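You operate a simulated robot arm through the tools that you are given. There is no shell and no other tool. Be economical: measure what you need, move in short steps, check, and stop when the job is done.

You run a simulated robot arm. Do the job below in one go: nothing can be reset, and whatever is moved stays where it is left.

Task
Clamp the blue ball unit, brush it clean, seat it in the empty cup.
Fine: purple holder and lever; brush back; lever freed before the unit comes out; blue latch locked last; the other units stay.
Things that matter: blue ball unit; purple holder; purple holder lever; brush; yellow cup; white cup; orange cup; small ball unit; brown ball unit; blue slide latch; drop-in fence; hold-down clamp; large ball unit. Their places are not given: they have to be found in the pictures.

The check looks at the end state, three seconds after you hand in, the way a careful person would. Anything else that was tipped, shoved, dropped, spilled or broken makes it a failure.

Robot
A 7-joint arm with a two-finger parallel gripper, fixed in place. Base frame: the origin is at the foot of the arm, x ahead of it, y to its left, z up. Readings come in mm, rad, newtons and seconds.
Its first joint turns from -1.152 to 1.152 rad. Payload 2.6 kg.
Tool frame: the origin (TCP) lies between the finger pads and is the grasp point; the fingertips stand 30 mm ahead of it; z points along the fingers, y is the line along which they close. Largest opening 94 mm; finger width 28, thickness 10; the body of the gripper, 50 by 96 mm, starts 55 mm behind the TCP.
Orientation is that of the tool frame in the base frame, as a unit quaternion [x, y, z, w]. With the fingers straight down and closing along the base's y, the tool's x points along the base's -x, its y along +y and its z along -z.

Tools
- The arm moves only by the tool move_arm. Its argument "deltas" is a list of rows, each an object of numbers (a shift or turn left out is 0, a gripper value left out holds the last): "fingers": the closure, from 0 (fully open) to 1 (shut); "tx", "ty", "tz": the shift along the tool's x, y, z in units of 300 mm (1.0 is 300 mm); "ax", "ay", "az": the turn, a rotation vector about the tool's x, y, z in units of 120 degrees (1.0 is 120 degrees). In form: [{"fingers": .., "tx": .., "ty": .., "tz": .., "ax": .., "ay": .., "az": ..}, ...]. A call has 1 to 8 rows; each row is the pose to reach, as a shift and turn from the pose commanded when the call began, along the tool's axes at that moment. A call with a number of a shift or a turn outside -1 to 1 is refused whole. A row lasts 0.2 s, in which the tool goes at most 50 mm and 0.15 rad; a call with a longer step from one row to the next is refused whole, and so is a gripper value outside its range. A pose out of reach is approached as far as the arm can. The call stops where the force on the tool passes 90 N (or 10 N more than at its start, if that is more) or the arm is blocked; 0.2 s more then pass. The fingers move at their own pace (about 72 mm/s each) and stop on an object; they squeeze with about 41 N. The grip force told is the motor's: it shows also when the fingers shut on nothing. Time passes only in rows, and 0.2 s behind the last, so rows that repeat a pose let the fingers close. It gives the time, the measured TCP pose, the force on the tool (base axes), the opening and the grip force at its end, in the units of the frame above (readings bear some noise).
- Cameras (640 x 400 px; columns grow to the right, rows downward): "scene" is fixed at [30.1, 428.3, 568.1]; the picture's right is [-0.81, -0.59, 0.00], its down [-0.32, 0.43, -0.84] and it looks along [0.50, -0.68, -0.54] (base axes); focal length 228 px, centre (320, 200). "wrist" rides on the gripper at [-37, 0, -58] in the tool frame; the picture's right is [0.00, -1.00, 0.00], its down [0.97, 0.00, -0.24] and it looks along [0.24, 0.00, 0.97] (tool axes); focal length 218 px, centre (320, 200).
- get_image(camera): a new picture of that camera. It takes no simulated time.
- locate(camera, pixels): for up to 12 pixels [column, row] of the newest picture of that camera ("zoom" is the newest enlarged one), the place [x, y, z] in the base frame of the surface seen there, good to about 2 mm. It takes no simulated time.
- inspect(camera, box): a new picture of the part [left, top, right, bottom] of that camera's present view, enlarged. It takes no simulated time.
- job_done(): hands the job in; it is judged then, once.

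Go step by step. Measure first, check grasps and placings, and put right what went wrong. The budget is 80 turns and 54 pictures, counting those below and the enlarged ones. Unless the task says otherwise, let go and move clear before handing in.

The tools are called after "Request:" as a command line: name --argument value ..., lists and objects as JSON in quotes. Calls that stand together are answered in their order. move_arm: Moves the arm, as the interface text tells. Its arguments: {"type":"object","properties":{"deltas":{"type":"array"}},"required":["deltas"]} The other tools are called the same way: get_image (camera) takes a picture; locate (camera, pixels) gives the place of the surface under pixels of a picture; inspect (camera, box) takes an enlarged picture of a part of a camera's view; job_done () hands the job in.

At the start:

```text
t: 0.0
position: [290.6, -214.2, 391.0]
ee_rot: [0.001, 1.0, 0.0, 0.0]
wrist_force: [-0.1, -0.8, 0.2]
opening: 93.9
grasp_force: 0.0
```

scene: 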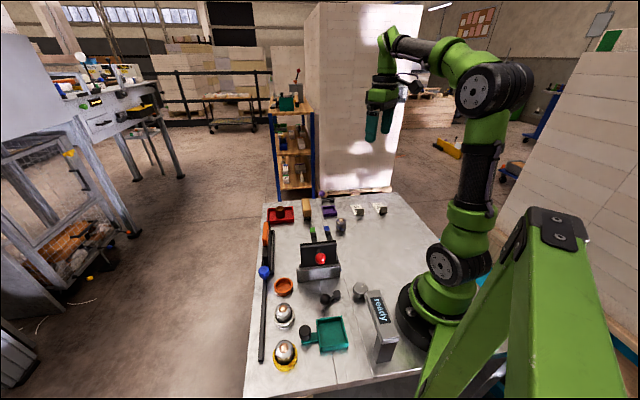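
wrist: 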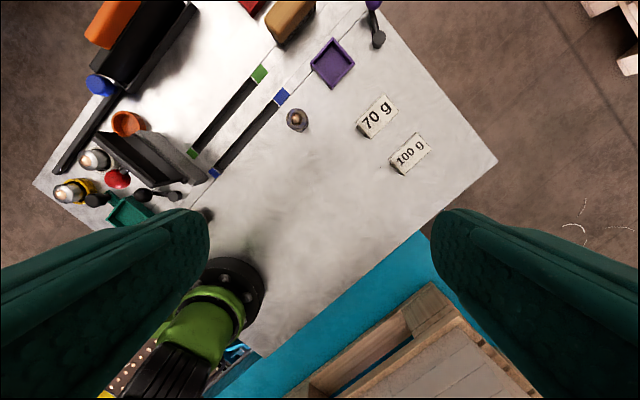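

The scene shows a table with holders, cups, and units around pixels (250-400, 190-380). I'll enlarge to identify each item.

Request:
inspect --camera "scene" --box '[240, 190, 400, 290]'

Request:
inspect --camera "scene" --box '[240, 270, 400, 370]'

Request:
inspect --camera "wrist" --box '[20, 0, 420, 250]'

```text
4.00 times, centred on (320, 240) of scene
```

zoom: 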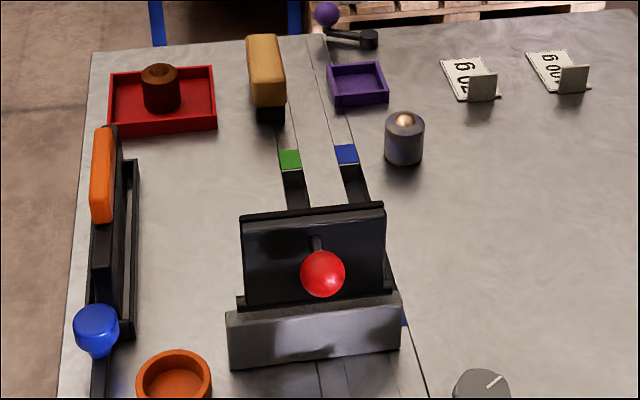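

```text
4.00 times, centred on (320, 320) of scene
```

zoom: 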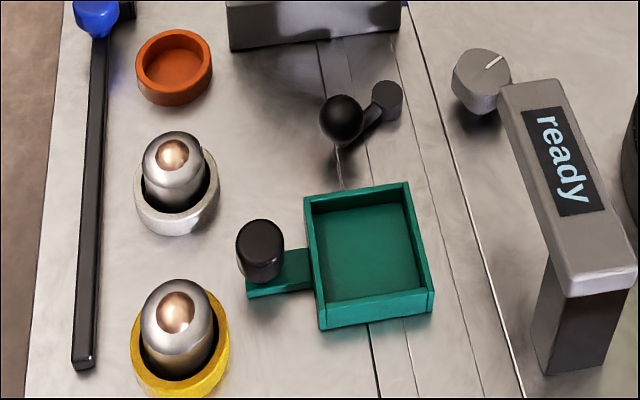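

```text
1.60 times, centred on (220, 125) of wrist
```

zoom: 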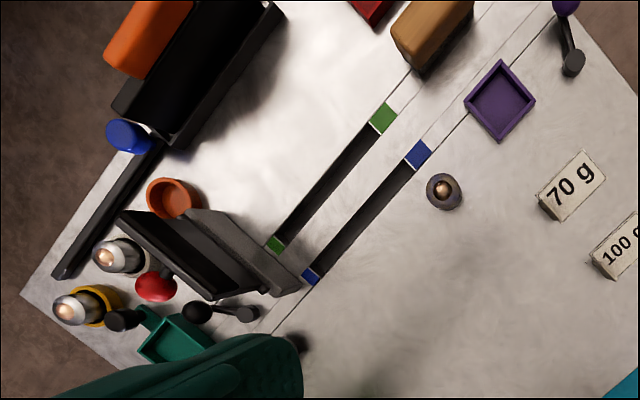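

Now I'll measure the key items in the scene view by locating pixels.

Request:
get_image --camera "scene"

Request:
locate --camera "scene" --pixels '[[341, 221], [280, 215], [307, 203], [330, 212], [322, 196], [332, 200], [265, 272], [283, 287], [283, 309], [285, 349], [320, 258], [266, 235]]'

Request:
locate --camera "scene" --pixels '[[325, 298], [336, 295], [305, 332], [332, 333], [360, 288], [312, 230], [327, 228], [261, 358], [340, 235], [263, 285], [320, 273], [382, 320]]'

```text
48 pictures are left
```

scene: 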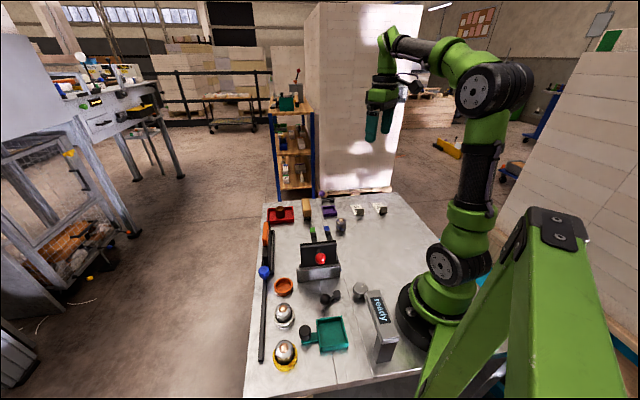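

```text
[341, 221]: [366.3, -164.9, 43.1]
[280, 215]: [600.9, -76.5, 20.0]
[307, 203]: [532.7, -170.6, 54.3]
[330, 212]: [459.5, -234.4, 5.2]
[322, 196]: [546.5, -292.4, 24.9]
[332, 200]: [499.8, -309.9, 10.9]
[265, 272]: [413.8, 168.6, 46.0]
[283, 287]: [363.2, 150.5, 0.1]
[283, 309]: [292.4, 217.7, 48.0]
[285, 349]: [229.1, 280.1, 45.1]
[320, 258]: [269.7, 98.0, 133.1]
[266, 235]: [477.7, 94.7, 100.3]
```

```text
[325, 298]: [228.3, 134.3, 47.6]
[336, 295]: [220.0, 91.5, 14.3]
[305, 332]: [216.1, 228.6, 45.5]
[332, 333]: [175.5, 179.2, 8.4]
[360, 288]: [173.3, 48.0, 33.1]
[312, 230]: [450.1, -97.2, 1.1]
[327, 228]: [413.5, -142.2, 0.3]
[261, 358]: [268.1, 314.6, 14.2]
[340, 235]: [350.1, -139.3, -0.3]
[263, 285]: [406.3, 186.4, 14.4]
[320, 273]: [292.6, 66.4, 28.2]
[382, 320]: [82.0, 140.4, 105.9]
```

The located places put the table top at z≈0 (pixel (340,235) → z -0.3), not -560, and agree with the camera geometry, so I'll trust measurements. I'll move above the purple holder for a close view.

Request:
move_arm --deltas '[{"fingers": 0, "tx": -0.107, "tz": 0.087}, {"tx": -0.213, "tz": 0.173}, {"tx": -0.32, "tz": 0.26}, {"tx": -0.427, "tz": 0.347}, {"tx": -0.533, "tz": 0.433}, {"tx": -0.533, "tz": 0.433}]'

Request:
get_image --camera "wrist"

```text
t: 1.4
position: [451.4, -215.1, 258.9]
ee_rot: [-0.001, 1.0, 0.0, 0.0]
wrist_force: [0.9, -0.5, -0.8]
opening: 94.4
grasp_force: 0.0
```

```text
47 pictures are left
```

wrist: 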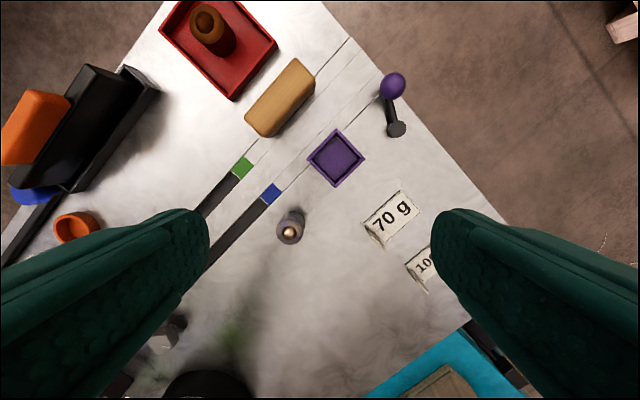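

The arm reaches here fine; purple holder at (336,158), lever knob (392,86), unit at (290,230). Enlarging these.

Request:
inspect --camera "wrist" --box '[230, 50, 430, 250]'

Request:
inspect --camera "wrist" --box '[0, 0, 320, 200]'

Request:
locate --camera "wrist" --pixels '[[337, 130], [308, 158], [336, 187], [364, 158], [336, 158], [392, 86], [396, 129], [290, 232], [294, 58], [261, 132], [313, 80], [271, 192]]'

```text
2.00 times, centred on (330, 150) of wrist
```

zoom: 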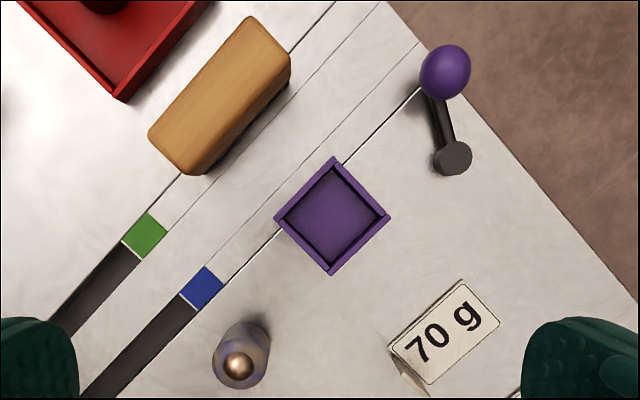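

```text
2.00 times, centred on (160, 100) of wrist
```

zoom: 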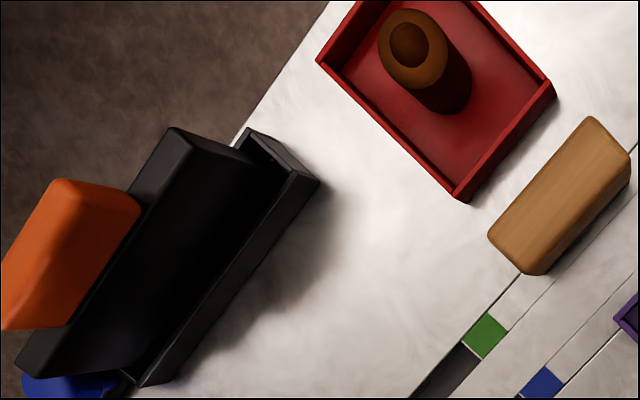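

```text
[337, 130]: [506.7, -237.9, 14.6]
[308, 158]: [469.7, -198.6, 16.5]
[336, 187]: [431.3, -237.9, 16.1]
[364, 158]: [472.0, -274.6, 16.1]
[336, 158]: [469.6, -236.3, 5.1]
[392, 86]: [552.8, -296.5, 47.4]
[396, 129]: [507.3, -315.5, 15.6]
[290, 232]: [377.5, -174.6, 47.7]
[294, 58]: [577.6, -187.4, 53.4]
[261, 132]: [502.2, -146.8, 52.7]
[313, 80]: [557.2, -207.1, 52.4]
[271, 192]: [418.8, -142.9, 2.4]
```

The free unit at (377,-175) is bluish and next to the purple holder. Next I'll look at the cups and the blue-knob rail from above.

Request:
move_arm --deltas '[{"tx": 0.033, "ty": 0.156}, {"tx": 0.067, "ty": 0.3125}, {"tx": 0.1, "ty": 0.469}, {"tx": 0.133, "ty": 0.625}, {"tx": 0.167, "ty": 0.781}, {"tx": 0.2, "ty": 0.9375}, {"tx": 0.2, "ty": 1.0}, {"tx": 0.2, "ty": 1.0}]'

Request:
get_image --camera "wrist"

```text
t: 3.2
position: [391.1, 85.3, 261.1]
ee_rot: [0.0, 1.0, 0.0, 0.0]
wrist_force: [0.2, 0.1, -0.6]
opening: 94.0
grasp_force: 0.0
```

```text
44 pictures are left
```

wrist: 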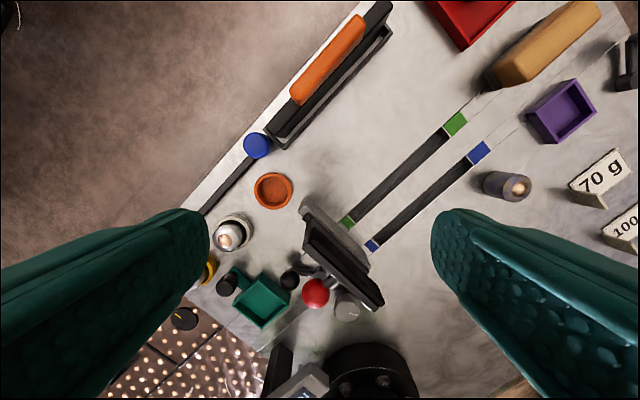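

Request:
inspect --camera "wrist" --box '[190, 0, 400, 180]'

Request:
inspect --camera "wrist" --box '[190, 160, 400, 340]'

Request:
locate --camera "wrist" --pixels '[[257, 144], [273, 172], [254, 191], [292, 190], [273, 209], [230, 236], [212, 205], [250, 160], [270, 131], [316, 293], [272, 190], [347, 308]]'

```text
2.22 times, centred on (295, 90) of wrist
```

zoom: 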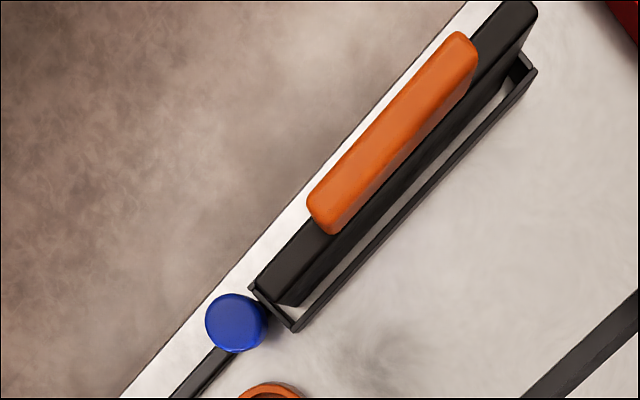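

```text
2.22 times, centred on (295, 250) of wrist
```

zoom: 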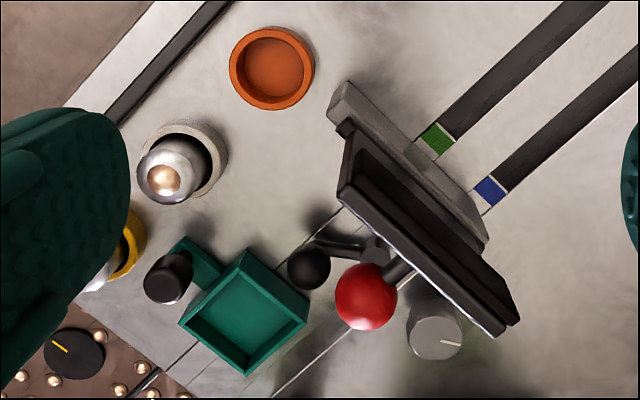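

```text
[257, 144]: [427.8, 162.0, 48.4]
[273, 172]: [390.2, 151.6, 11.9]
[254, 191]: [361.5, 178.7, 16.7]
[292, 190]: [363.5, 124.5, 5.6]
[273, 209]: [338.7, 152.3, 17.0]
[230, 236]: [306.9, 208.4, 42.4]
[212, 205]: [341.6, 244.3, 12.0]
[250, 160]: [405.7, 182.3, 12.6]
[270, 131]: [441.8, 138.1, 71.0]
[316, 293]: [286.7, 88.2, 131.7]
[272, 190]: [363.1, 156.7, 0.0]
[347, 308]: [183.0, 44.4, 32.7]
```

The blue latch knob (257,144) sits at the fence end of a long dark rail. I'll get a closer look at the rail to find its locked end.

Request:
move_arm --deltas '[{"tx": 0.02, "ty": 0.133, "tz": 0.05}, {"tx": 0.04, "ty": 0.267, "tz": 0.1}, {"tx": 0.06, "ty": 0.4, "tz": 0.15}, {"tx": 0.08, "ty": 0.533, "tz": 0.2}, {"tx": 0.08, "ty": 0.533, "tz": 0.2}]'

Request:
get_image --camera "wrist"

Request:
inspect --camera "wrist" --box '[190, 0, 450, 200]'

Request:
inspect --camera "wrist" --box '[190, 160, 450, 360]'

```text
t: 4.4
position: [365.7, 243.1, 200.6]
ee_rot: [0.0, 1.0, 0.0, 0.0]
wrist_force: [0.2, 0.8, -0.4]
opening: 94.1
grasp_force: 0.1
```

```text
41 pictures are left
```

wrist: 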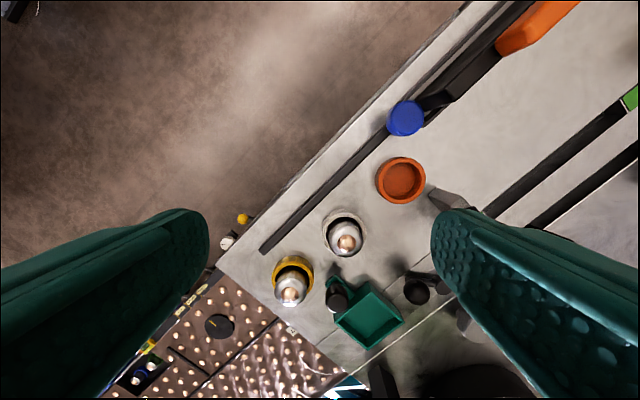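

```text
2.00 times, centred on (320, 100) of wrist
```

zoom: 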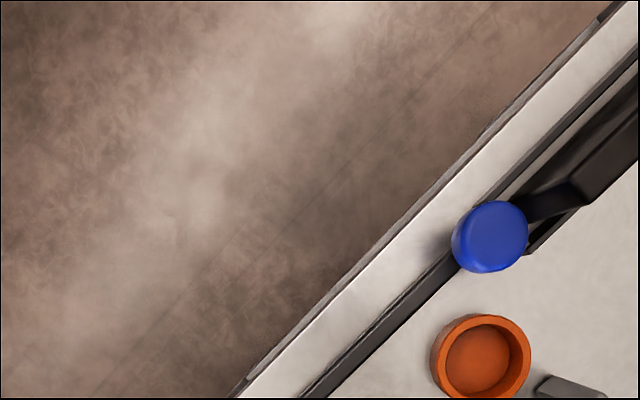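

```text
2.00 times, centred on (320, 260) of wrist
```

zoom: 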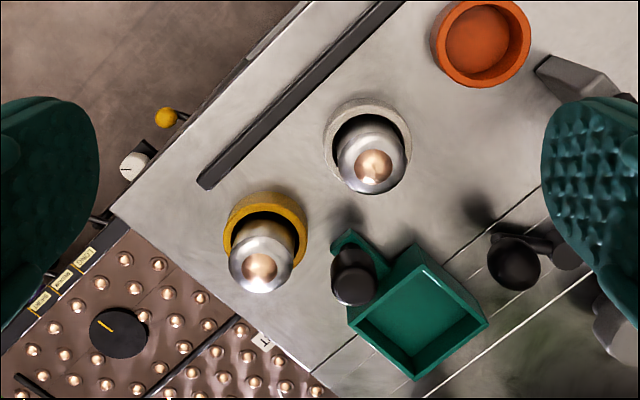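

The rail seems to continue past the blue knob alongside the fence. I'll view that part from above.

Request:
move_arm --deltas '[{"tx": -0.104, "ty": -0.094}, {"tx": -0.208, "ty": -0.188}, {"tx": -0.312, "ty": -0.283}, {"tx": -0.415, "ty": -0.377}, {"tx": -0.415, "ty": -0.377}]'

Request:
get_image --camera "wrist"

Request:
inspect --camera "wrist" --box '[200, 120, 440, 270]'

```text
t: 5.6
position: [491.0, 131.2, 199.6]
ee_rot: [-0.001, 1.0, 0.001, 0.0]
wrist_force: [0.0, 0.0, -0.2]
opening: 94.1
grasp_force: 0.0
```

```text
38 pictures are left
```

wrist: 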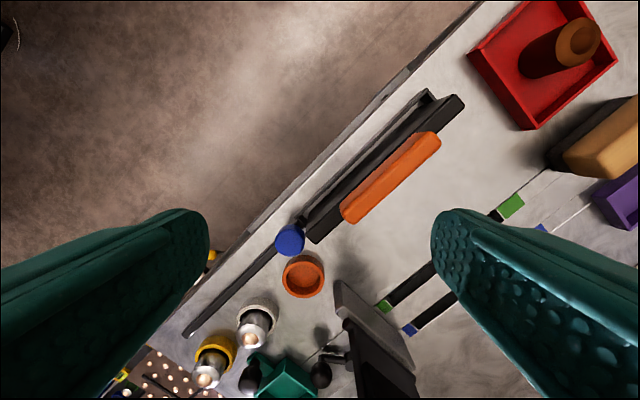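

```text
2.67 times, centred on (320, 195) of wrist
```

zoom: 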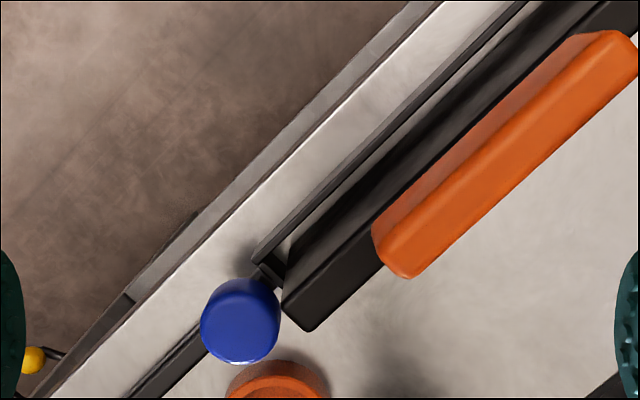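

The fence sits in its tray and the rail begins by the knob, so the latch (at (290,238)) travels along the rail to the far end near the yellow cup. Now back to the purple side for a close look at the lever and unit.

Request:
move_arm --deltas '[{"ty": -0.16}, {"ty": -0.32}, {"ty": -0.48}, {"ty": -0.64}, {"ty": -0.8}, {"ty": -0.95}, {"ty": -0.95}]'

Request:
move_arm --deltas '[{"ty": -0.15}, {"ty": -0.25, "tz": 0.05}, {"ty": -0.33, "tz": 0.1}, {"ty": -0.33, "tz": 0.1}]'

Request:
get_image --camera "wrist"

Request:
inspect --camera "wrist" --box '[200, 80, 440, 230]'

```text
t: 7.2
position: [492.2, -154.7, 200.7]
ee_rot: [-0.001, 1.0, 0.0, 0.0]
wrist_force: [-0.2, 0.1, -0.2]
opening: 93.9
grasp_force: 0.0
```

```text
t: 8.2
position: [490.7, -251.7, 170.6]
ee_rot: [-0.001, 1.0, 0.0, -0.001]
wrist_force: [0.5, 0.7, 0.0]
opening: 94.1
grasp_force: 0.1
```

```text
36 pictures are left
```

wrist: 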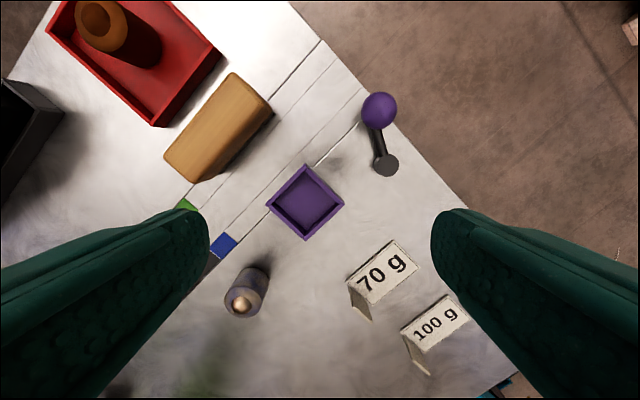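

```text
2.67 times, centred on (320, 155) of wrist
```

zoom: 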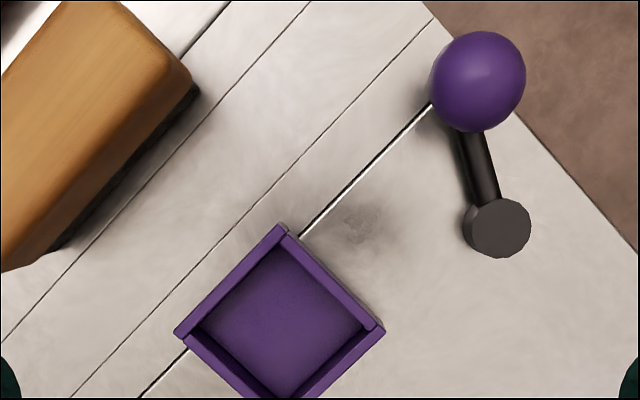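

Request:
locate --camera "wrist" --pixels '[[380, 108], [387, 164], [379, 140], [305, 200], [238, 304], [252, 268], [242, 302], [233, 73], [270, 105], [166, 155], [202, 180], [217, 128]]'

Request:
inspect --camera "wrist" --box '[200, 200, 360, 340]'

Request:
locate --camera "zoom" --pixels '[[100, 420], [165, 405], [185, 290], [140, 380]]'

```text
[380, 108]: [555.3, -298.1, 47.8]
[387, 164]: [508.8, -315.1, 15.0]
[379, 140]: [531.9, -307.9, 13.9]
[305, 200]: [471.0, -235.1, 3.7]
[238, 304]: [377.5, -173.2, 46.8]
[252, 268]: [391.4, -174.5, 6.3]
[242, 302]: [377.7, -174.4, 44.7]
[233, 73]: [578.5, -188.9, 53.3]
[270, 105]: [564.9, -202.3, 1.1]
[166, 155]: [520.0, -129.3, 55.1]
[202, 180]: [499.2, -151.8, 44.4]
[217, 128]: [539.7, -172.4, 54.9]
```

```text
2.86 times, centred on (280, 270) of wrist
```

zoom: 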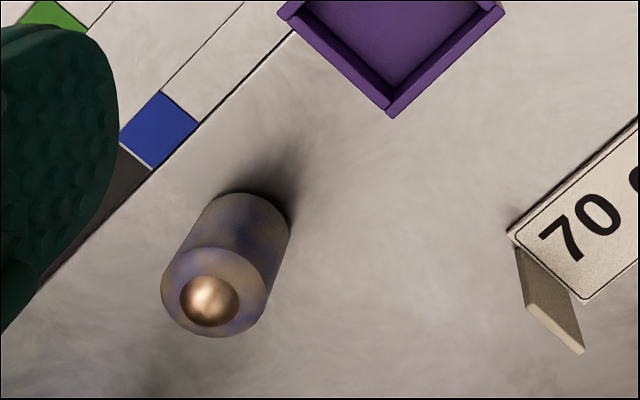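

```text
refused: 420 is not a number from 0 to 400
```

The unit axis is at about (377.5,-173.5), diameter ~31, top z≈47, with a brownish film; lever arm is flat at z≈14 with ball knob at (554,-298). I'll go over the unit and down to grasp it high enough for the holder walls (z 16).

Request:
move_arm --deltas '[{"tx": 0.126, "ty": 0.087}, {"tx": 0.252, "ty": 0.173}, {"tx": 0.377, "ty": 0.26, "tz": 0.05}, {"tx": 0.377, "ty": 0.26, "tz": 0.2}, {"tx": 0.377, "ty": 0.26, "tz": 0.2}]'

Request:
get_image --camera "wrist"

```text
t: 9.4
position: [377.1, -173.0, 110.5]
ee_rot: [0.0, 1.0, 0.0, 0.0]
wrist_force: [0.3, -0.2, -1.2]
opening: 94.3
grasp_force: 0.1
```

```text
33 pictures are left
```

wrist: 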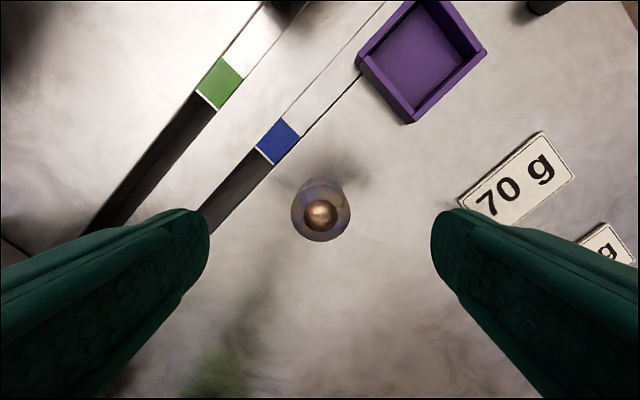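

Well centred between the fingers at (320,212). Before going down, I check the 70 g tag's distance.

Request:
locate --camera "wrist" --pixels '[[465, 195], [490, 222], [320, 214], [292, 212], [350, 212], [322, 184]]'

```text
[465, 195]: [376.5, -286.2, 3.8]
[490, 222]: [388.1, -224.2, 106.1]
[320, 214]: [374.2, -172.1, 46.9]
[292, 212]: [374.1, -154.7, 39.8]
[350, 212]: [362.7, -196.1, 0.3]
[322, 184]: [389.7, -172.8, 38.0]
```

The tag is 50 mm clear. Descending and closing.

Request:
move_arm --deltas '[{"tx": 0.006, "tz": 0.12}, {"tx": 0.006, "tz": 0.215}, {"tx": 0.006, "tz": 0.215, "fingers": 0.4}, {"tx": 0.006, "tz": 0.215, "fingers": 1}, {"tx": 0.006, "tz": 0.215, "fingers": 1}, {"tx": 0.006, "tz": 0.215, "fingers": 1}]'

```text
t: 10.8
position: [374.6, -173.6, 44.9]
ee_rot: [0.0, 1.0, 0.0, 0.0]
wrist_force: [0.6, 0.5, -0.1]
opening: 36.8
grasp_force: 40.9
```

Gripped at 36.8 mm. Lift and carry above the purple holder.

Request:
move_arm --deltas '[{"tz": -0.15}, {"tz": -0.2}, {"tx": -0.106, "ty": -0.07, "tz": -0.2}, {"tx": -0.212, "ty": -0.14, "tz": -0.2}, {"tx": -0.318, "ty": -0.211, "tz": -0.2}, {"tx": -0.318, "ty": -0.211, "tz": -0.2}]'

Request:
get_image --camera "wrist"

```text
t: 12.2
position: [471.8, -235.7, 107.4]
ee_rot: [0.0, 1.0, 0.0, 0.0]
wrist_force: [-0.4, 0.0, -1.2]
opening: 36.7
grasp_force: 40.7
```

```text
32 pictures are left
```

wrist: 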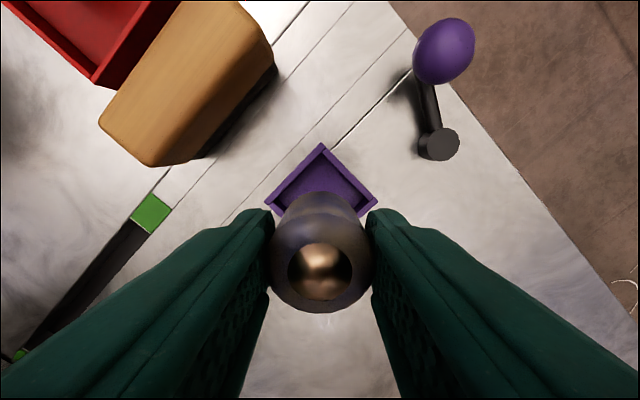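

The unit hangs centred between the fingers at (320,270). I check its axis and the holder's far corner and side corners against the TCP.

Request:
locate --camera "wrist" --pixels '[[320, 271], [320, 312], [320, 145], [266, 203], [376, 203], [320, 217], [436, 50], [438, 145]]'

```text
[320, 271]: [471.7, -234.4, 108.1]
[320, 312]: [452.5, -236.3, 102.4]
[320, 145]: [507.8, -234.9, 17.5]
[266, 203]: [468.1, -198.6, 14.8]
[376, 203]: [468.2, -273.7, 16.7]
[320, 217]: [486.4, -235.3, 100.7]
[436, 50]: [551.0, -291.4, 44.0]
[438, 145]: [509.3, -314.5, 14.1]
```

Axis ≈(471,-235.5), holder centre ≈(469.5,-236.3). Small correction and lower to just at the holder floor.

Request:
move_arm --deltas '[{"tx": 0.004, "ty": -0.002, "tz": 0.1}, {"tx": 0.004, "ty": -0.002, "tz": 0.16}, {"tx": 0.004, "ty": -0.002, "tz": 0.18}, {"tx": 0.004, "ty": -0.002, "tz": 0.191}, {"tx": 0.004, "ty": -0.002, "tz": 0.191}]'

```text
t: 13.4
position: [470.8, -236.5, 51.2]
ee_rot: [0.0, 1.0, 0.0, 0.001]
wrist_force: [-4.8, 1.6, 14.3]
opening: 37.3
grasp_force: 40.7
```

A light contact of 14 N says the unit rests on the holder floor. Open and raise, then check.

Request:
move_arm --deltas '[{"fingers": 0.8}, {"fingers": 0.3}, {"fingers": 0}, {"fingers": 0}, {"fingers": 0, "tz": -0.1}, {"fingers": 0, "tz": -0.25}, {"fingers": 0, "tz": -0.35}, {"fingers": 0, "tz": -0.35}]'

Request:
get_image --camera "wrist"

```text
t: 15.2
position: [470.4, -238.1, 154.1]
ee_rot: [-0.001, 1.0, 0.0, 0.0]
wrist_force: [0.3, -0.3, -1.0]
opening: 94.3
grasp_force: 0.1
```

```text
31 pictures are left
```

wrist: 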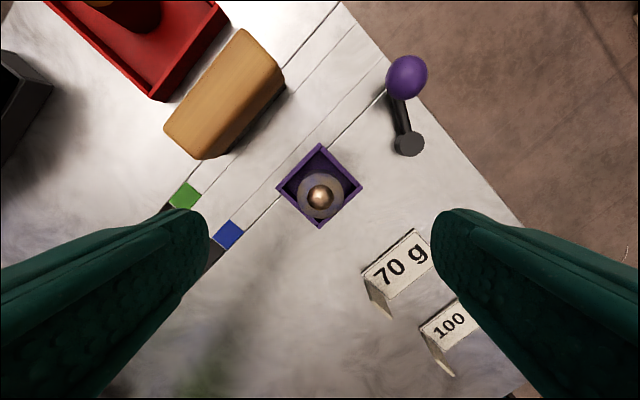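

The unit sits in the holder (320,195). Next: grip the lever knob, centre ≈(556,-300,36), pivot ≈(509,-315), from above.

Request:
move_arm --deltas '[{"tx": -0.095, "ty": -0.069}, {"tx": -0.19, "ty": -0.137}, {"tx": -0.285, "ty": -0.206}, {"tx": -0.285, "ty": -0.206, "tz": 0.08}, {"tx": -0.285, "ty": -0.206, "tz": 0.15}, {"tx": -0.285, "ty": -0.206, "tz": 0.15}]'

Request:
get_image --camera "wrist"

```text
t: 16.6
position: [543.6, -286.3, 113.8]
ee_rot: [-0.001, 1.0, -0.001, 0.0]
wrist_force: [0.7, 0.6, -0.6]
opening: 93.8
grasp_force: 0.2
out of reach, approached as far as the arm can: row 3, 4, 5, 6
```

```text
30 pictures are left
```

wrist: 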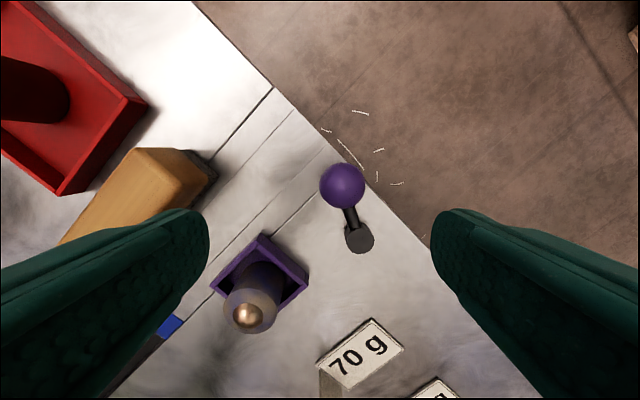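

The knob at radius ~631 is just out of reach with the tool vertical. I'll tilt the fingers outward 20° to gain reach.

Request:
move_arm --deltas '[{"ay": -0.06}, {"ay": -0.12}, {"ay": -0.167}, {"ay": -0.167}]'

```text
t: 17.6
position: [544.8, -286.3, 113.9]
ee_rot: [-0.001, 0.985, 0.001, 0.174]
wrist_force: [0.0, -0.4, -0.5]
opening: 94.2
grasp_force: 0.0
```

Tilted 20° at (545,-286,114). Now move onto the knob and close.

Request:
move_arm --deltas '[{"tx": -0.01, "ty": -0.046, "tz": 0.02}, {"tx": 0.025, "ty": -0.0457, "tz": 0.12}, {"tx": 0.0533, "ty": -0.0457, "tz": 0.217}, {"tx": 0.0533, "ty": -0.0457, "tz": 0.217}]'

Request:
get_image --camera "wrist"

```text
t: 18.6
position: [552.4, -301.2, 46.9]
ee_rot: [0.0, 0.985, 0.0, 0.174]
wrist_force: [0.1, 0.6, 0.3]
opening: 94.0
grasp_force: 0.1
```

```text
29 pictures are left
```

wrist: 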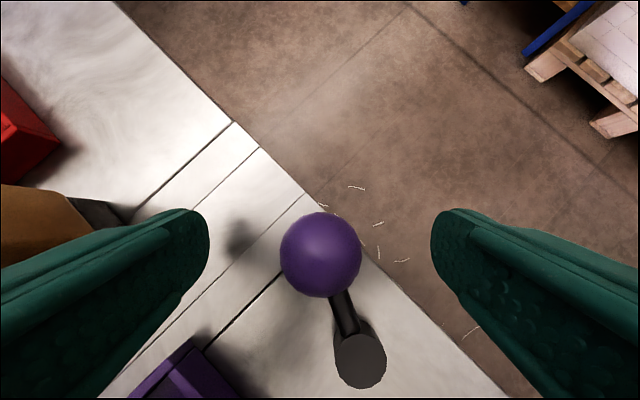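

The knob is centred between the fingers. Closing on it.

Request:
move_arm --deltas '[{"fingers": 0.5}, {"fingers": 1}, {"fingers": 1}, {"fingers": 1}]'

```text
t: 19.6
position: [553.1, -301.1, 46.5]
ee_rot: [-0.001, 0.985, 0.001, 0.173]
wrist_force: [1.1, -1.0, -1.7]
opening: 29.3
grasp_force: 44.9
```

Gripped the knob (29 mm). Swing it counter-clockwise about the pivot by 45°, toward the holder, watching the force.

Request:
move_arm --deltas '[{"tx": 0.01, "ty": 0.027, "tz": -0.0036}, {"tx": 0.0241, "ty": 0.0517, "tz": -0.0088}, {"tx": 0.042, "ty": 0.0733, "tz": -0.0153}, {"tx": 0.0575, "ty": 0.087, "tz": -0.0209}, {"tx": 0.0749, "ty": 0.0987, "tz": -0.0272}, {"tx": 0.0749, "ty": 0.0987, "tz": -0.0272}]'

Request:
get_image --camera "wrist"

```text
t: 21.0
position: [527.4, -272.5, 47.1]
ee_rot: [0.001, 0.985, -0.002, 0.174]
wrist_force: [4.5, -18.7, -0.6]
opening: 29.4
grasp_force: 45.4
```

```text
28 pictures are left
```

wrist: 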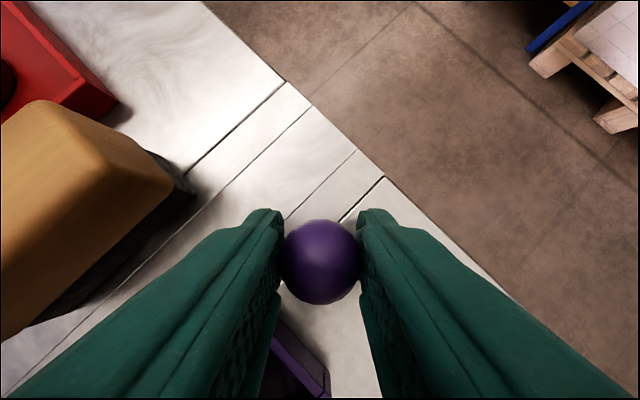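

The lever swings freely (now ~61°). To avoid fingers hitting the unit, I'll release and come to its outer (+x) side with closed fingers to push it the rest.

Request:
move_arm --deltas '[{"fingers": 0.45}, {"fingers": 0.45}, {"fingers": 0.45, "tx": -0.0375, "tz": -0.103}, {"fingers": 0.45, "tx": -0.075, "tz": -0.207}, {"fingers": 1, "tx": -0.198, "ty": 0.0167, "tz": -0.162}, {"fingers": 1, "tx": -0.16, "ty": 0.0167, "tz": -0.062}, {"fingers": 1, "tx": -0.125, "ty": 0.0167, "tz": 0.038}, {"fingers": 1, "tx": -0.125, "ty": 0.0167, "tz": 0.038}]'

Request:
get_image --camera "wrist"

```text
t: 22.8
position: [566.5, -265.9, 49.6]
ee_rot: [0.0, 0.985, -0.001, 0.175]
wrist_force: [-0.2, 0.5, 0.9]
opening: 0.0
grasp_force: 32.7
```

```text
27 pictures are left
```

wrist: 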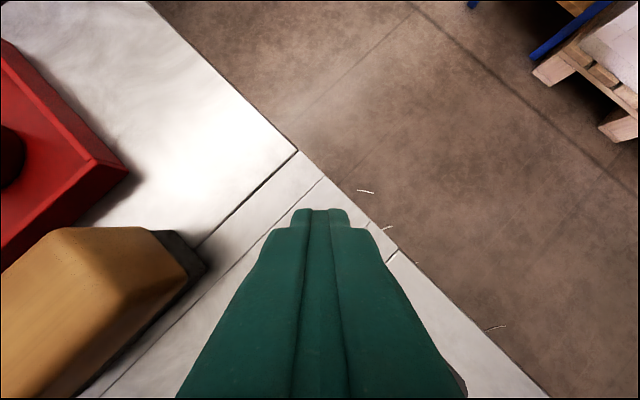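

Positioned beyond the knob. Push in -x slowly, first 30 mm.

Request:
move_arm --deltas '[{"tx": 0.0313, "tz": -0.0114}, {"tx": 0.047, "tz": -0.0171}, {"tx": 0.0627, "tz": -0.0228}, {"tx": 0.0783, "tz": -0.0285}, {"tx": 0.094, "tz": -0.0342}, {"tx": 0.094, "tz": -0.0342}]'

Request:
inspect --camera "scene" --box '[270, 160, 398, 240]'

```text
t: 24.2
position: [546.9, -261.1, 55.0]
ee_rot: [-0.008, 0.982, -0.002, 0.187]
wrist_force: [69.2, -1.3, -9.4]
opening: 0.1
grasp_force: 33.3
```

```text
5.00 times, centred on (334, 200) of scene
```

zoom: 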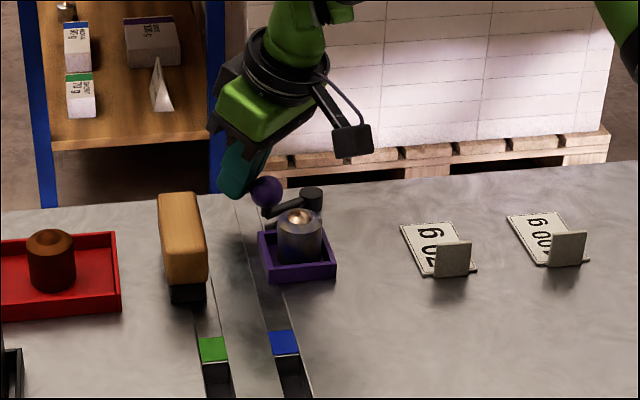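

69 N resistance with the knob around x≈520: the lever seems at its stop. I back off and rise to measure the lever angle.

Request:
move_arm --deltas '[{"tx": -0.06, "tz": 0.02}, {"tx": -0.06, "tz": -0.12}, {"tx": -0.06, "tz": -0.25}, {"tx": 0.0, "tz": -0.33}, {"tx": 0.08, "tz": -0.4}, {"tx": 0.08, "tz": -0.4}]'

Request:
get_image --camera "wrist"

```text
t: 25.6
position: [473.1, -265.9, 153.4]
ee_rot: [-0.001, 0.985, 0.0, 0.174]
wrist_force: [0.4, -0.5, 0.1]
opening: 0.0
grasp_force: 33.2
```

```text
25 pictures are left
```

wrist: 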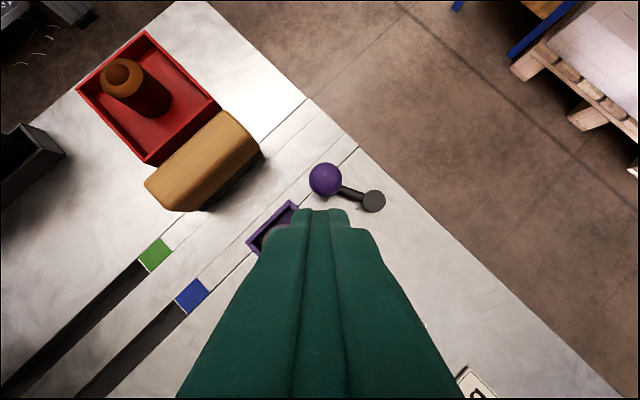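

Request:
locate --camera "wrist" --pixels '[[326, 179], [373, 202], [351, 193], [233, 115], [147, 186], [290, 203], [248, 243]]'

Request:
inspect --camera "wrist" --box '[240, 130, 400, 260]'

```text
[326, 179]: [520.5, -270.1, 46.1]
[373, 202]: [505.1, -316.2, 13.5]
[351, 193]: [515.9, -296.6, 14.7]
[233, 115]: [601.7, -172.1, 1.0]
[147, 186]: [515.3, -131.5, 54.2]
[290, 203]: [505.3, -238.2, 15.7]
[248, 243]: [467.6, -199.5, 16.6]
```

```text
3.08 times, centred on (320, 195) of wrist
```

zoom: 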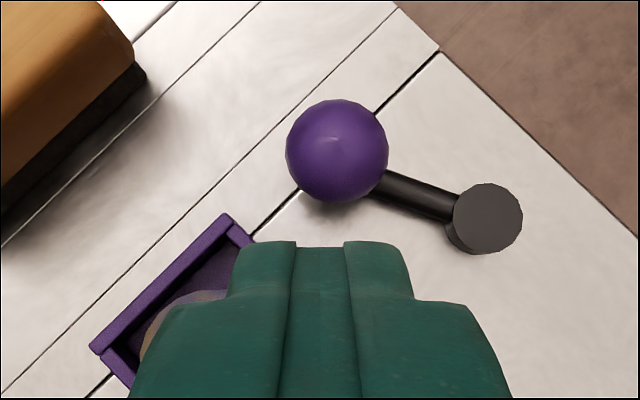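

The knob stopped hard at ~71° (from 16°), nearer the holder, so the lever is at its clamped stop; brush unmoved. Now straighten the tool, then yaw 45° to align with the brush (axis ≈ -45°, centre (539,-169)).

Request:
move_arm --deltas '[{"ay": 0.06, "fingers": 0.3}, {"ay": 0.12, "fingers": 0}, {"ay": 0.167, "fingers": 0}, {"ay": 0.167, "fingers": 0}]'

Request:
move_arm --deltas '[{"tx": -0.035, "ty": 0.06, "az": 0.0625}, {"tx": -0.07, "ty": 0.12, "az": 0.125}, {"tx": -0.105, "ty": 0.18, "az": 0.1875}, {"tx": -0.14, "ty": 0.24, "az": 0.25}, {"tx": -0.18, "ty": 0.28, "az": 0.3125}, {"tx": -0.22, "ty": 0.324, "az": 0.375}, {"tx": -0.22, "ty": 0.324, "az": 0.375}]'

Request:
get_image --camera "wrist"

```text
t: 26.6
position: [473.4, -265.1, 154.0]
ee_rot: [0.001, 1.0, 0.001, -0.001]
wrist_force: [-0.7, 0.1, 0.0]
opening: 94.1
grasp_force: 0.1
```

```text
t: 28.2
position: [538.5, -168.2, 154.2]
ee_rot: [0.384, 0.923, 0.0, 0.0]
wrist_force: [1.3, -0.5, -0.4]
opening: 94.0
grasp_force: 0.0
```

```text
23 pictures are left
```

wrist: 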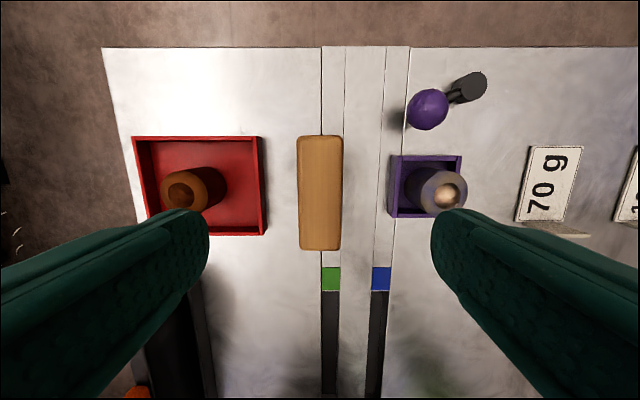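

Brush aligned in view at (320,192). Locate its edges and the tray's edge for a safe part-open descent.

Request:
locate --camera "wrist" --pixels '[[303, 140], [338, 140], [303, 240], [338, 240], [320, 192], [264, 190], [392, 190], [342, 192], [445, 196], [427, 108], [470, 88], [320, 247]]'

Request:
inspect --camera "wrist" --box '[280, 60, 500, 260]'

```text
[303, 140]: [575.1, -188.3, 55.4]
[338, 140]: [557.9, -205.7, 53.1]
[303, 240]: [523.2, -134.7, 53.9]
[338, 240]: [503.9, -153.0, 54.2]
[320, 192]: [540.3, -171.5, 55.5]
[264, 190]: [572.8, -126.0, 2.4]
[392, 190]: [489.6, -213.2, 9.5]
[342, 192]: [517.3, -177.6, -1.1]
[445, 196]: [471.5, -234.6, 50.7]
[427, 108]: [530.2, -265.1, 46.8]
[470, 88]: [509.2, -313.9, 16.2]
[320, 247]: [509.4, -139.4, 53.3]
```

```text
2.00 times, centred on (390, 160) of wrist
```

zoom: 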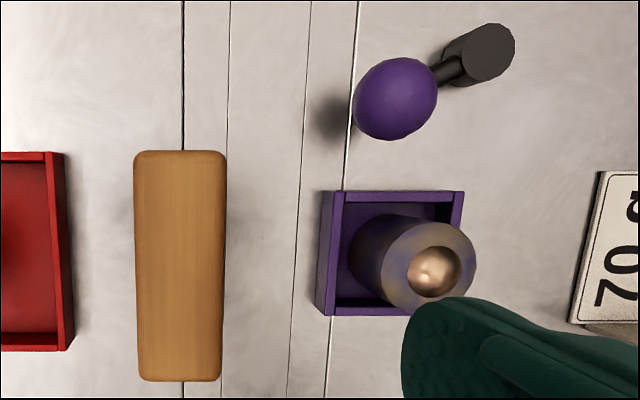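

Lever ranges symmetric about its perpendicular and is now at the holder-side stop. Brush centre (540,-170). Descend with fingers part-open (~54 mm) and grip.

Request:
move_arm --deltas '[{"fingers": 0.43}, {"fingers": 0.43, "tz": 0.1}, {"fingers": 0.43, "tz": 0.22}, {"fingers": 0.43, "tz": 0.335}, {"fingers": 0.43, "tz": 0.335}, {"fingers": 1, "tz": 0.335}, {"fingers": 1, "tz": 0.335}, {"fingers": 1, "tz": 0.335}]'

```text
t: 30.0
position: [539.3, -168.3, 53.1]
ee_rot: [0.383, 0.924, 0.0, 0.0]
wrist_force: [0.5, 0.0, 0.3]
opening: 37.4
grasp_force: 40.9
```

Brush gripped. Lift, move to beside the unit along tool -y, and lower to bristles ≈z 49 (ball top ≈51).

Request:
move_arm --deltas '[{"tz": -0.13}, {"tz": -0.267}, {"tz": -0.267, "ty": -0.1, "tx": 0.02}, {"tz": -0.267, "ty": -0.19, "tx": 0.04}, {"tz": -0.163, "ty": -0.19, "tx": 0.04}, {"tz": -0.163, "ty": -0.19, "tx": 0.04}]'

Request:
inspect --camera "scene" --box '[270, 160, 398, 240]'

```text
t: 31.4
position: [488.7, -200.3, 102.2]
ee_rot: [0.382, 0.924, 0.0, 0.0]
wrist_force: [0.5, 0.3, 0.4]
opening: 37.8
grasp_force: 40.4
```

```text
5.00 times, centred on (334, 200) of scene
```

zoom: 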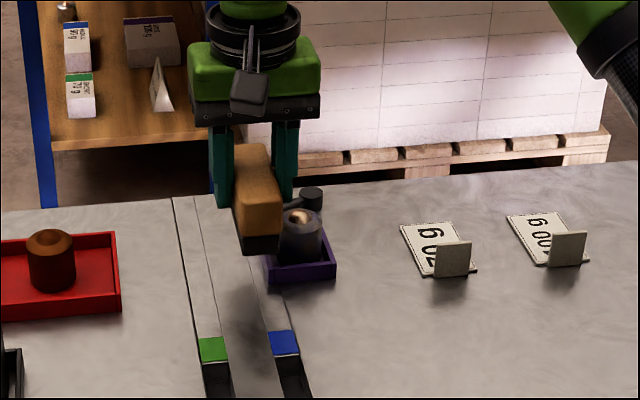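

Brush hangs straight beside the unit. Now sweep across the top and back.

Request:
move_arm --deltas '[{"ty": -0.05}, {"ty": -0.1}, {"ty": -0.15}, {"ty": -0.2}, {"ty": -0.15}, {"ty": -0.1}, {"ty": -0.05}, {"ty": -0.05}]'

Request:
inspect --camera "scene" --box '[290, 180, 386, 240]'

```text
t: 33.2
position: [479.2, -211.9, 100.4]
ee_rot: [0.383, 0.924, 0.002, -0.002]
wrist_force: [-4.0, 4.5, 13.9]
opening: 37.7
grasp_force: 41.4
```

```text
6.67 times, centred on (338, 210) of scene
```

zoom: 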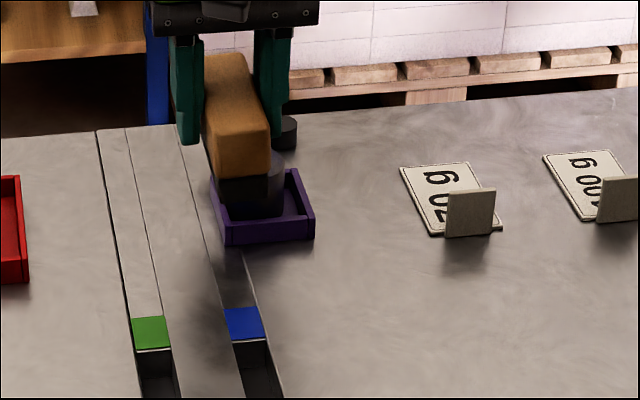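

There was 14 N contact. Raise the brush aside to check the unit's look and position.

Request:
move_arm --deltas '[{"tz": -0.08}, {"tz": -0.08, "ty": 0.12}, {"tz": -0.08, "ty": 0.2}, {"tz": -0.08, "ty": 0.2}]'

Request:
inspect --camera "wrist" --box '[320, 40, 580, 240]'

Request:
inspect --camera "scene" --box '[290, 180, 386, 240]'

```text
t: 34.2
position: [521.5, -167.2, 125.4]
ee_rot: [0.382, 0.924, 0.0, 0.0]
wrist_force: [-0.1, -0.7, -0.2]
opening: 37.6
grasp_force: 41.0
```

```text
2.00 times, centred on (450, 140) of wrist
```

zoom: 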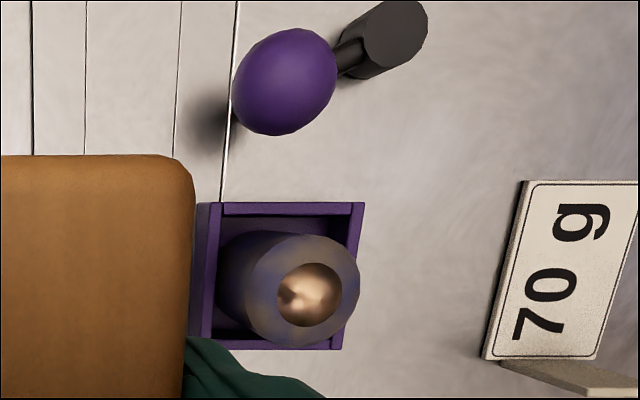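

```text
6.67 times, centred on (338, 210) of scene
```

zoom: 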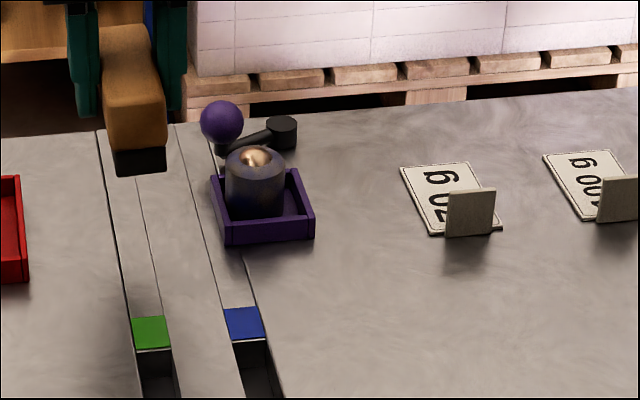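

Request:
get_image --camera "wrist"

Request:
locate --camera "wrist" --pixels '[[445, 187], [445, 170], [421, 180], [468, 180], [457, 125], [445, 204]]'

```text
17 pictures are left
```

wrist: 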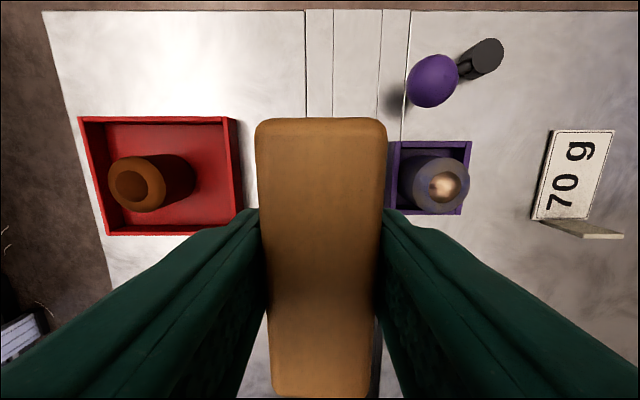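

```text
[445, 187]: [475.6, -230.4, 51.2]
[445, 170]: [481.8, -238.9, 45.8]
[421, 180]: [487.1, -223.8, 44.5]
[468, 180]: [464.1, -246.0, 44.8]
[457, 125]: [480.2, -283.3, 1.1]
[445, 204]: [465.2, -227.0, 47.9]
```

The ball moved from (471.5,-234.6) to (475.6,-230.4), so the unit isn't held; the lever probably isn't fully clamped. I'll put the brush back at its spot and work on the lever again.

Request:
move_arm --deltas '[{"tx": -0.0447, "ty": 0.0393}, {"tx": -0.0447, "ty": 0.0393, "tz": 0.12}, {"tx": -0.0447, "ty": 0.0393, "tz": 0.22}, {"tx": -0.0447, "ty": 0.0393, "tz": 0.2395}, {"tx": -0.0447, "ty": 0.0393, "tz": 0.2395}]'

```text
t: 35.4
position: [540.8, -170.8, 53.0]
ee_rot: [0.381, 0.924, 0.0, 0.0]
wrist_force: [0.1, -0.1, -0.9]
opening: 37.7
grasp_force: 41.1
```

Brush is at its spot. Release, rise, then yaw so fingers close along the lever's swing, over the knob.

Request:
move_arm --deltas '[{"fingers": 0.6}, {"fingers": 0.4}, {"fingers": 0.4}, {"fingers": 0.4, "tz": -0.1}, {"fingers": 0.4, "tz": -0.22}, {"fingers": 0.4, "tz": -0.22}]'

Request:
move_arm --deltas '[{"az": 0.0677, "ty": -0.034, "tx": -0.025}, {"az": 0.1354, "ty": -0.068, "tx": -0.05}, {"az": 0.2031, "ty": -0.102, "tx": -0.075}, {"az": 0.2708, "ty": -0.136, "tx": -0.1}, {"az": 0.3385, "ty": -0.17, "tx": -0.125}, {"az": 0.4062, "ty": -0.204, "tx": -0.15}, {"az": 0.474, "ty": -0.238, "tx": -0.175}, {"az": 0.5417, "ty": -0.271, "tx": -0.199}]'

Request:
get_image --camera "wrist"

```text
t: 36.8
position: [540.9, -170.4, 120.2]
ee_rot: [0.381, 0.924, 0.0, 0.0]
wrist_force: [-0.6, -0.3, -0.3]
opening: 56.3
grasp_force: 0.2
```

```text
t: 38.6
position: [526.1, -270.3, 119.0]
ee_rot: [0.82, 0.573, 0.0, 0.0]
wrist_force: [0.0, -0.5, -0.3]
opening: 56.3
grasp_force: 0.0
```

```text
16 pictures are left
```

wrist: 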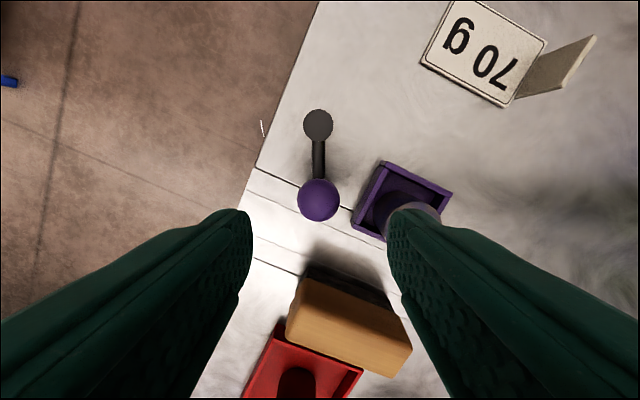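

The lever points straight along the picture's vertical (≈70°) with knob under the TCP. Narrow, descend, and grip.

Request:
move_arm --deltas '[{"fingers": 0.53}, {"fingers": 0.53, "tz": 0.1}, {"fingers": 0.53, "tz": 0.223}, {"fingers": 0.53, "tz": 0.223}, {"fingers": 1, "tz": 0.223}, {"fingers": 1, "tz": 0.223}]'

```text
t: 40.0
position: [526.1, -270.6, 53.4]
ee_rot: [0.818, 0.575, 0.0, 0.001]
wrist_force: [24.9, -12.2, -14.4]
opening: 29.5
grasp_force: 44.6
```

Gripped; now push a further 12 mm along the swing and read the force.

Request:
move_arm --deltas '[{"ty": -0.01}, {"ty": -0.02}, {"ty": -0.03}, {"ty": -0.04}, {"ty": -0.04}]'

```text
t: 40.6
position: [525.7, -269.9, 53.5]
ee_rot: [0.815, 0.579, 0.003, 0.013]
wrist_force: [11.3, -4.4, -8.2]
opening: 29.2
grasp_force: 44.8
stopped in row 2: the force on the tool passed its limit (the readings are from after the stop); the commanded pose is now the measured one
```

A hard stop (>90 N): the lever is truly at its end here. I'll test whether the unit is held: release, go over the unit with fingers along 45°, and grip around the holder centre to see whether it moves freely.

Request:
move_arm --deltas '[{"fingers": 0.53}, {"fingers": 0.53}, {"fingers": 0.53, "tz": -0.1}, {"fingers": 0.53, "tz": -0.22}, {"fingers": 0.53, "tz": -0.22}]'

Request:
move_arm --deltas '[{"az": -0.0677, "ty": -0.0266, "tx": 0.006}, {"az": -0.1354, "ty": -0.0532, "tx": 0.012}, {"az": -0.2031, "ty": -0.08, "tx": 0.018}, {"az": -0.2708, "ty": -0.106, "tx": 0.023}, {"az": -0.3385, "ty": -0.133, "tx": 0.029}, {"az": -0.4062, "ty": -0.16, "tx": 0.035}, {"az": -0.474, "ty": -0.186, "tx": 0.04, "fingers": 0}, {"az": -0.5417, "ty": -0.2127, "tx": 0.046, "fingers": 0}]'

Request:
get_image --camera "wrist"

```text
t: 41.8
position: [524.2, -269.4, 119.0]
ee_rot: [0.815, 0.58, 0.003, 0.011]
wrist_force: [-0.2, -0.2, 0.2]
opening: 44.5
grasp_force: 0.0
```

```text
t: 43.6
position: [468.7, -236.2, 118.5]
ee_rot: [0.373, 0.928, -0.004, 0.011]
wrist_force: [-0.5, 0.4, -0.8]
opening: 94.2
grasp_force: 0.1
```

```text
15 pictures are left
```

wrist: 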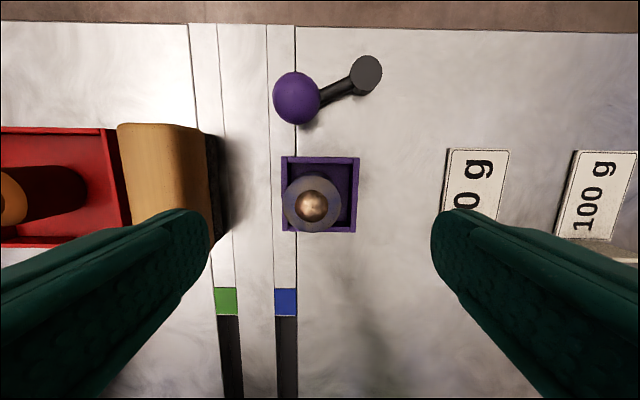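

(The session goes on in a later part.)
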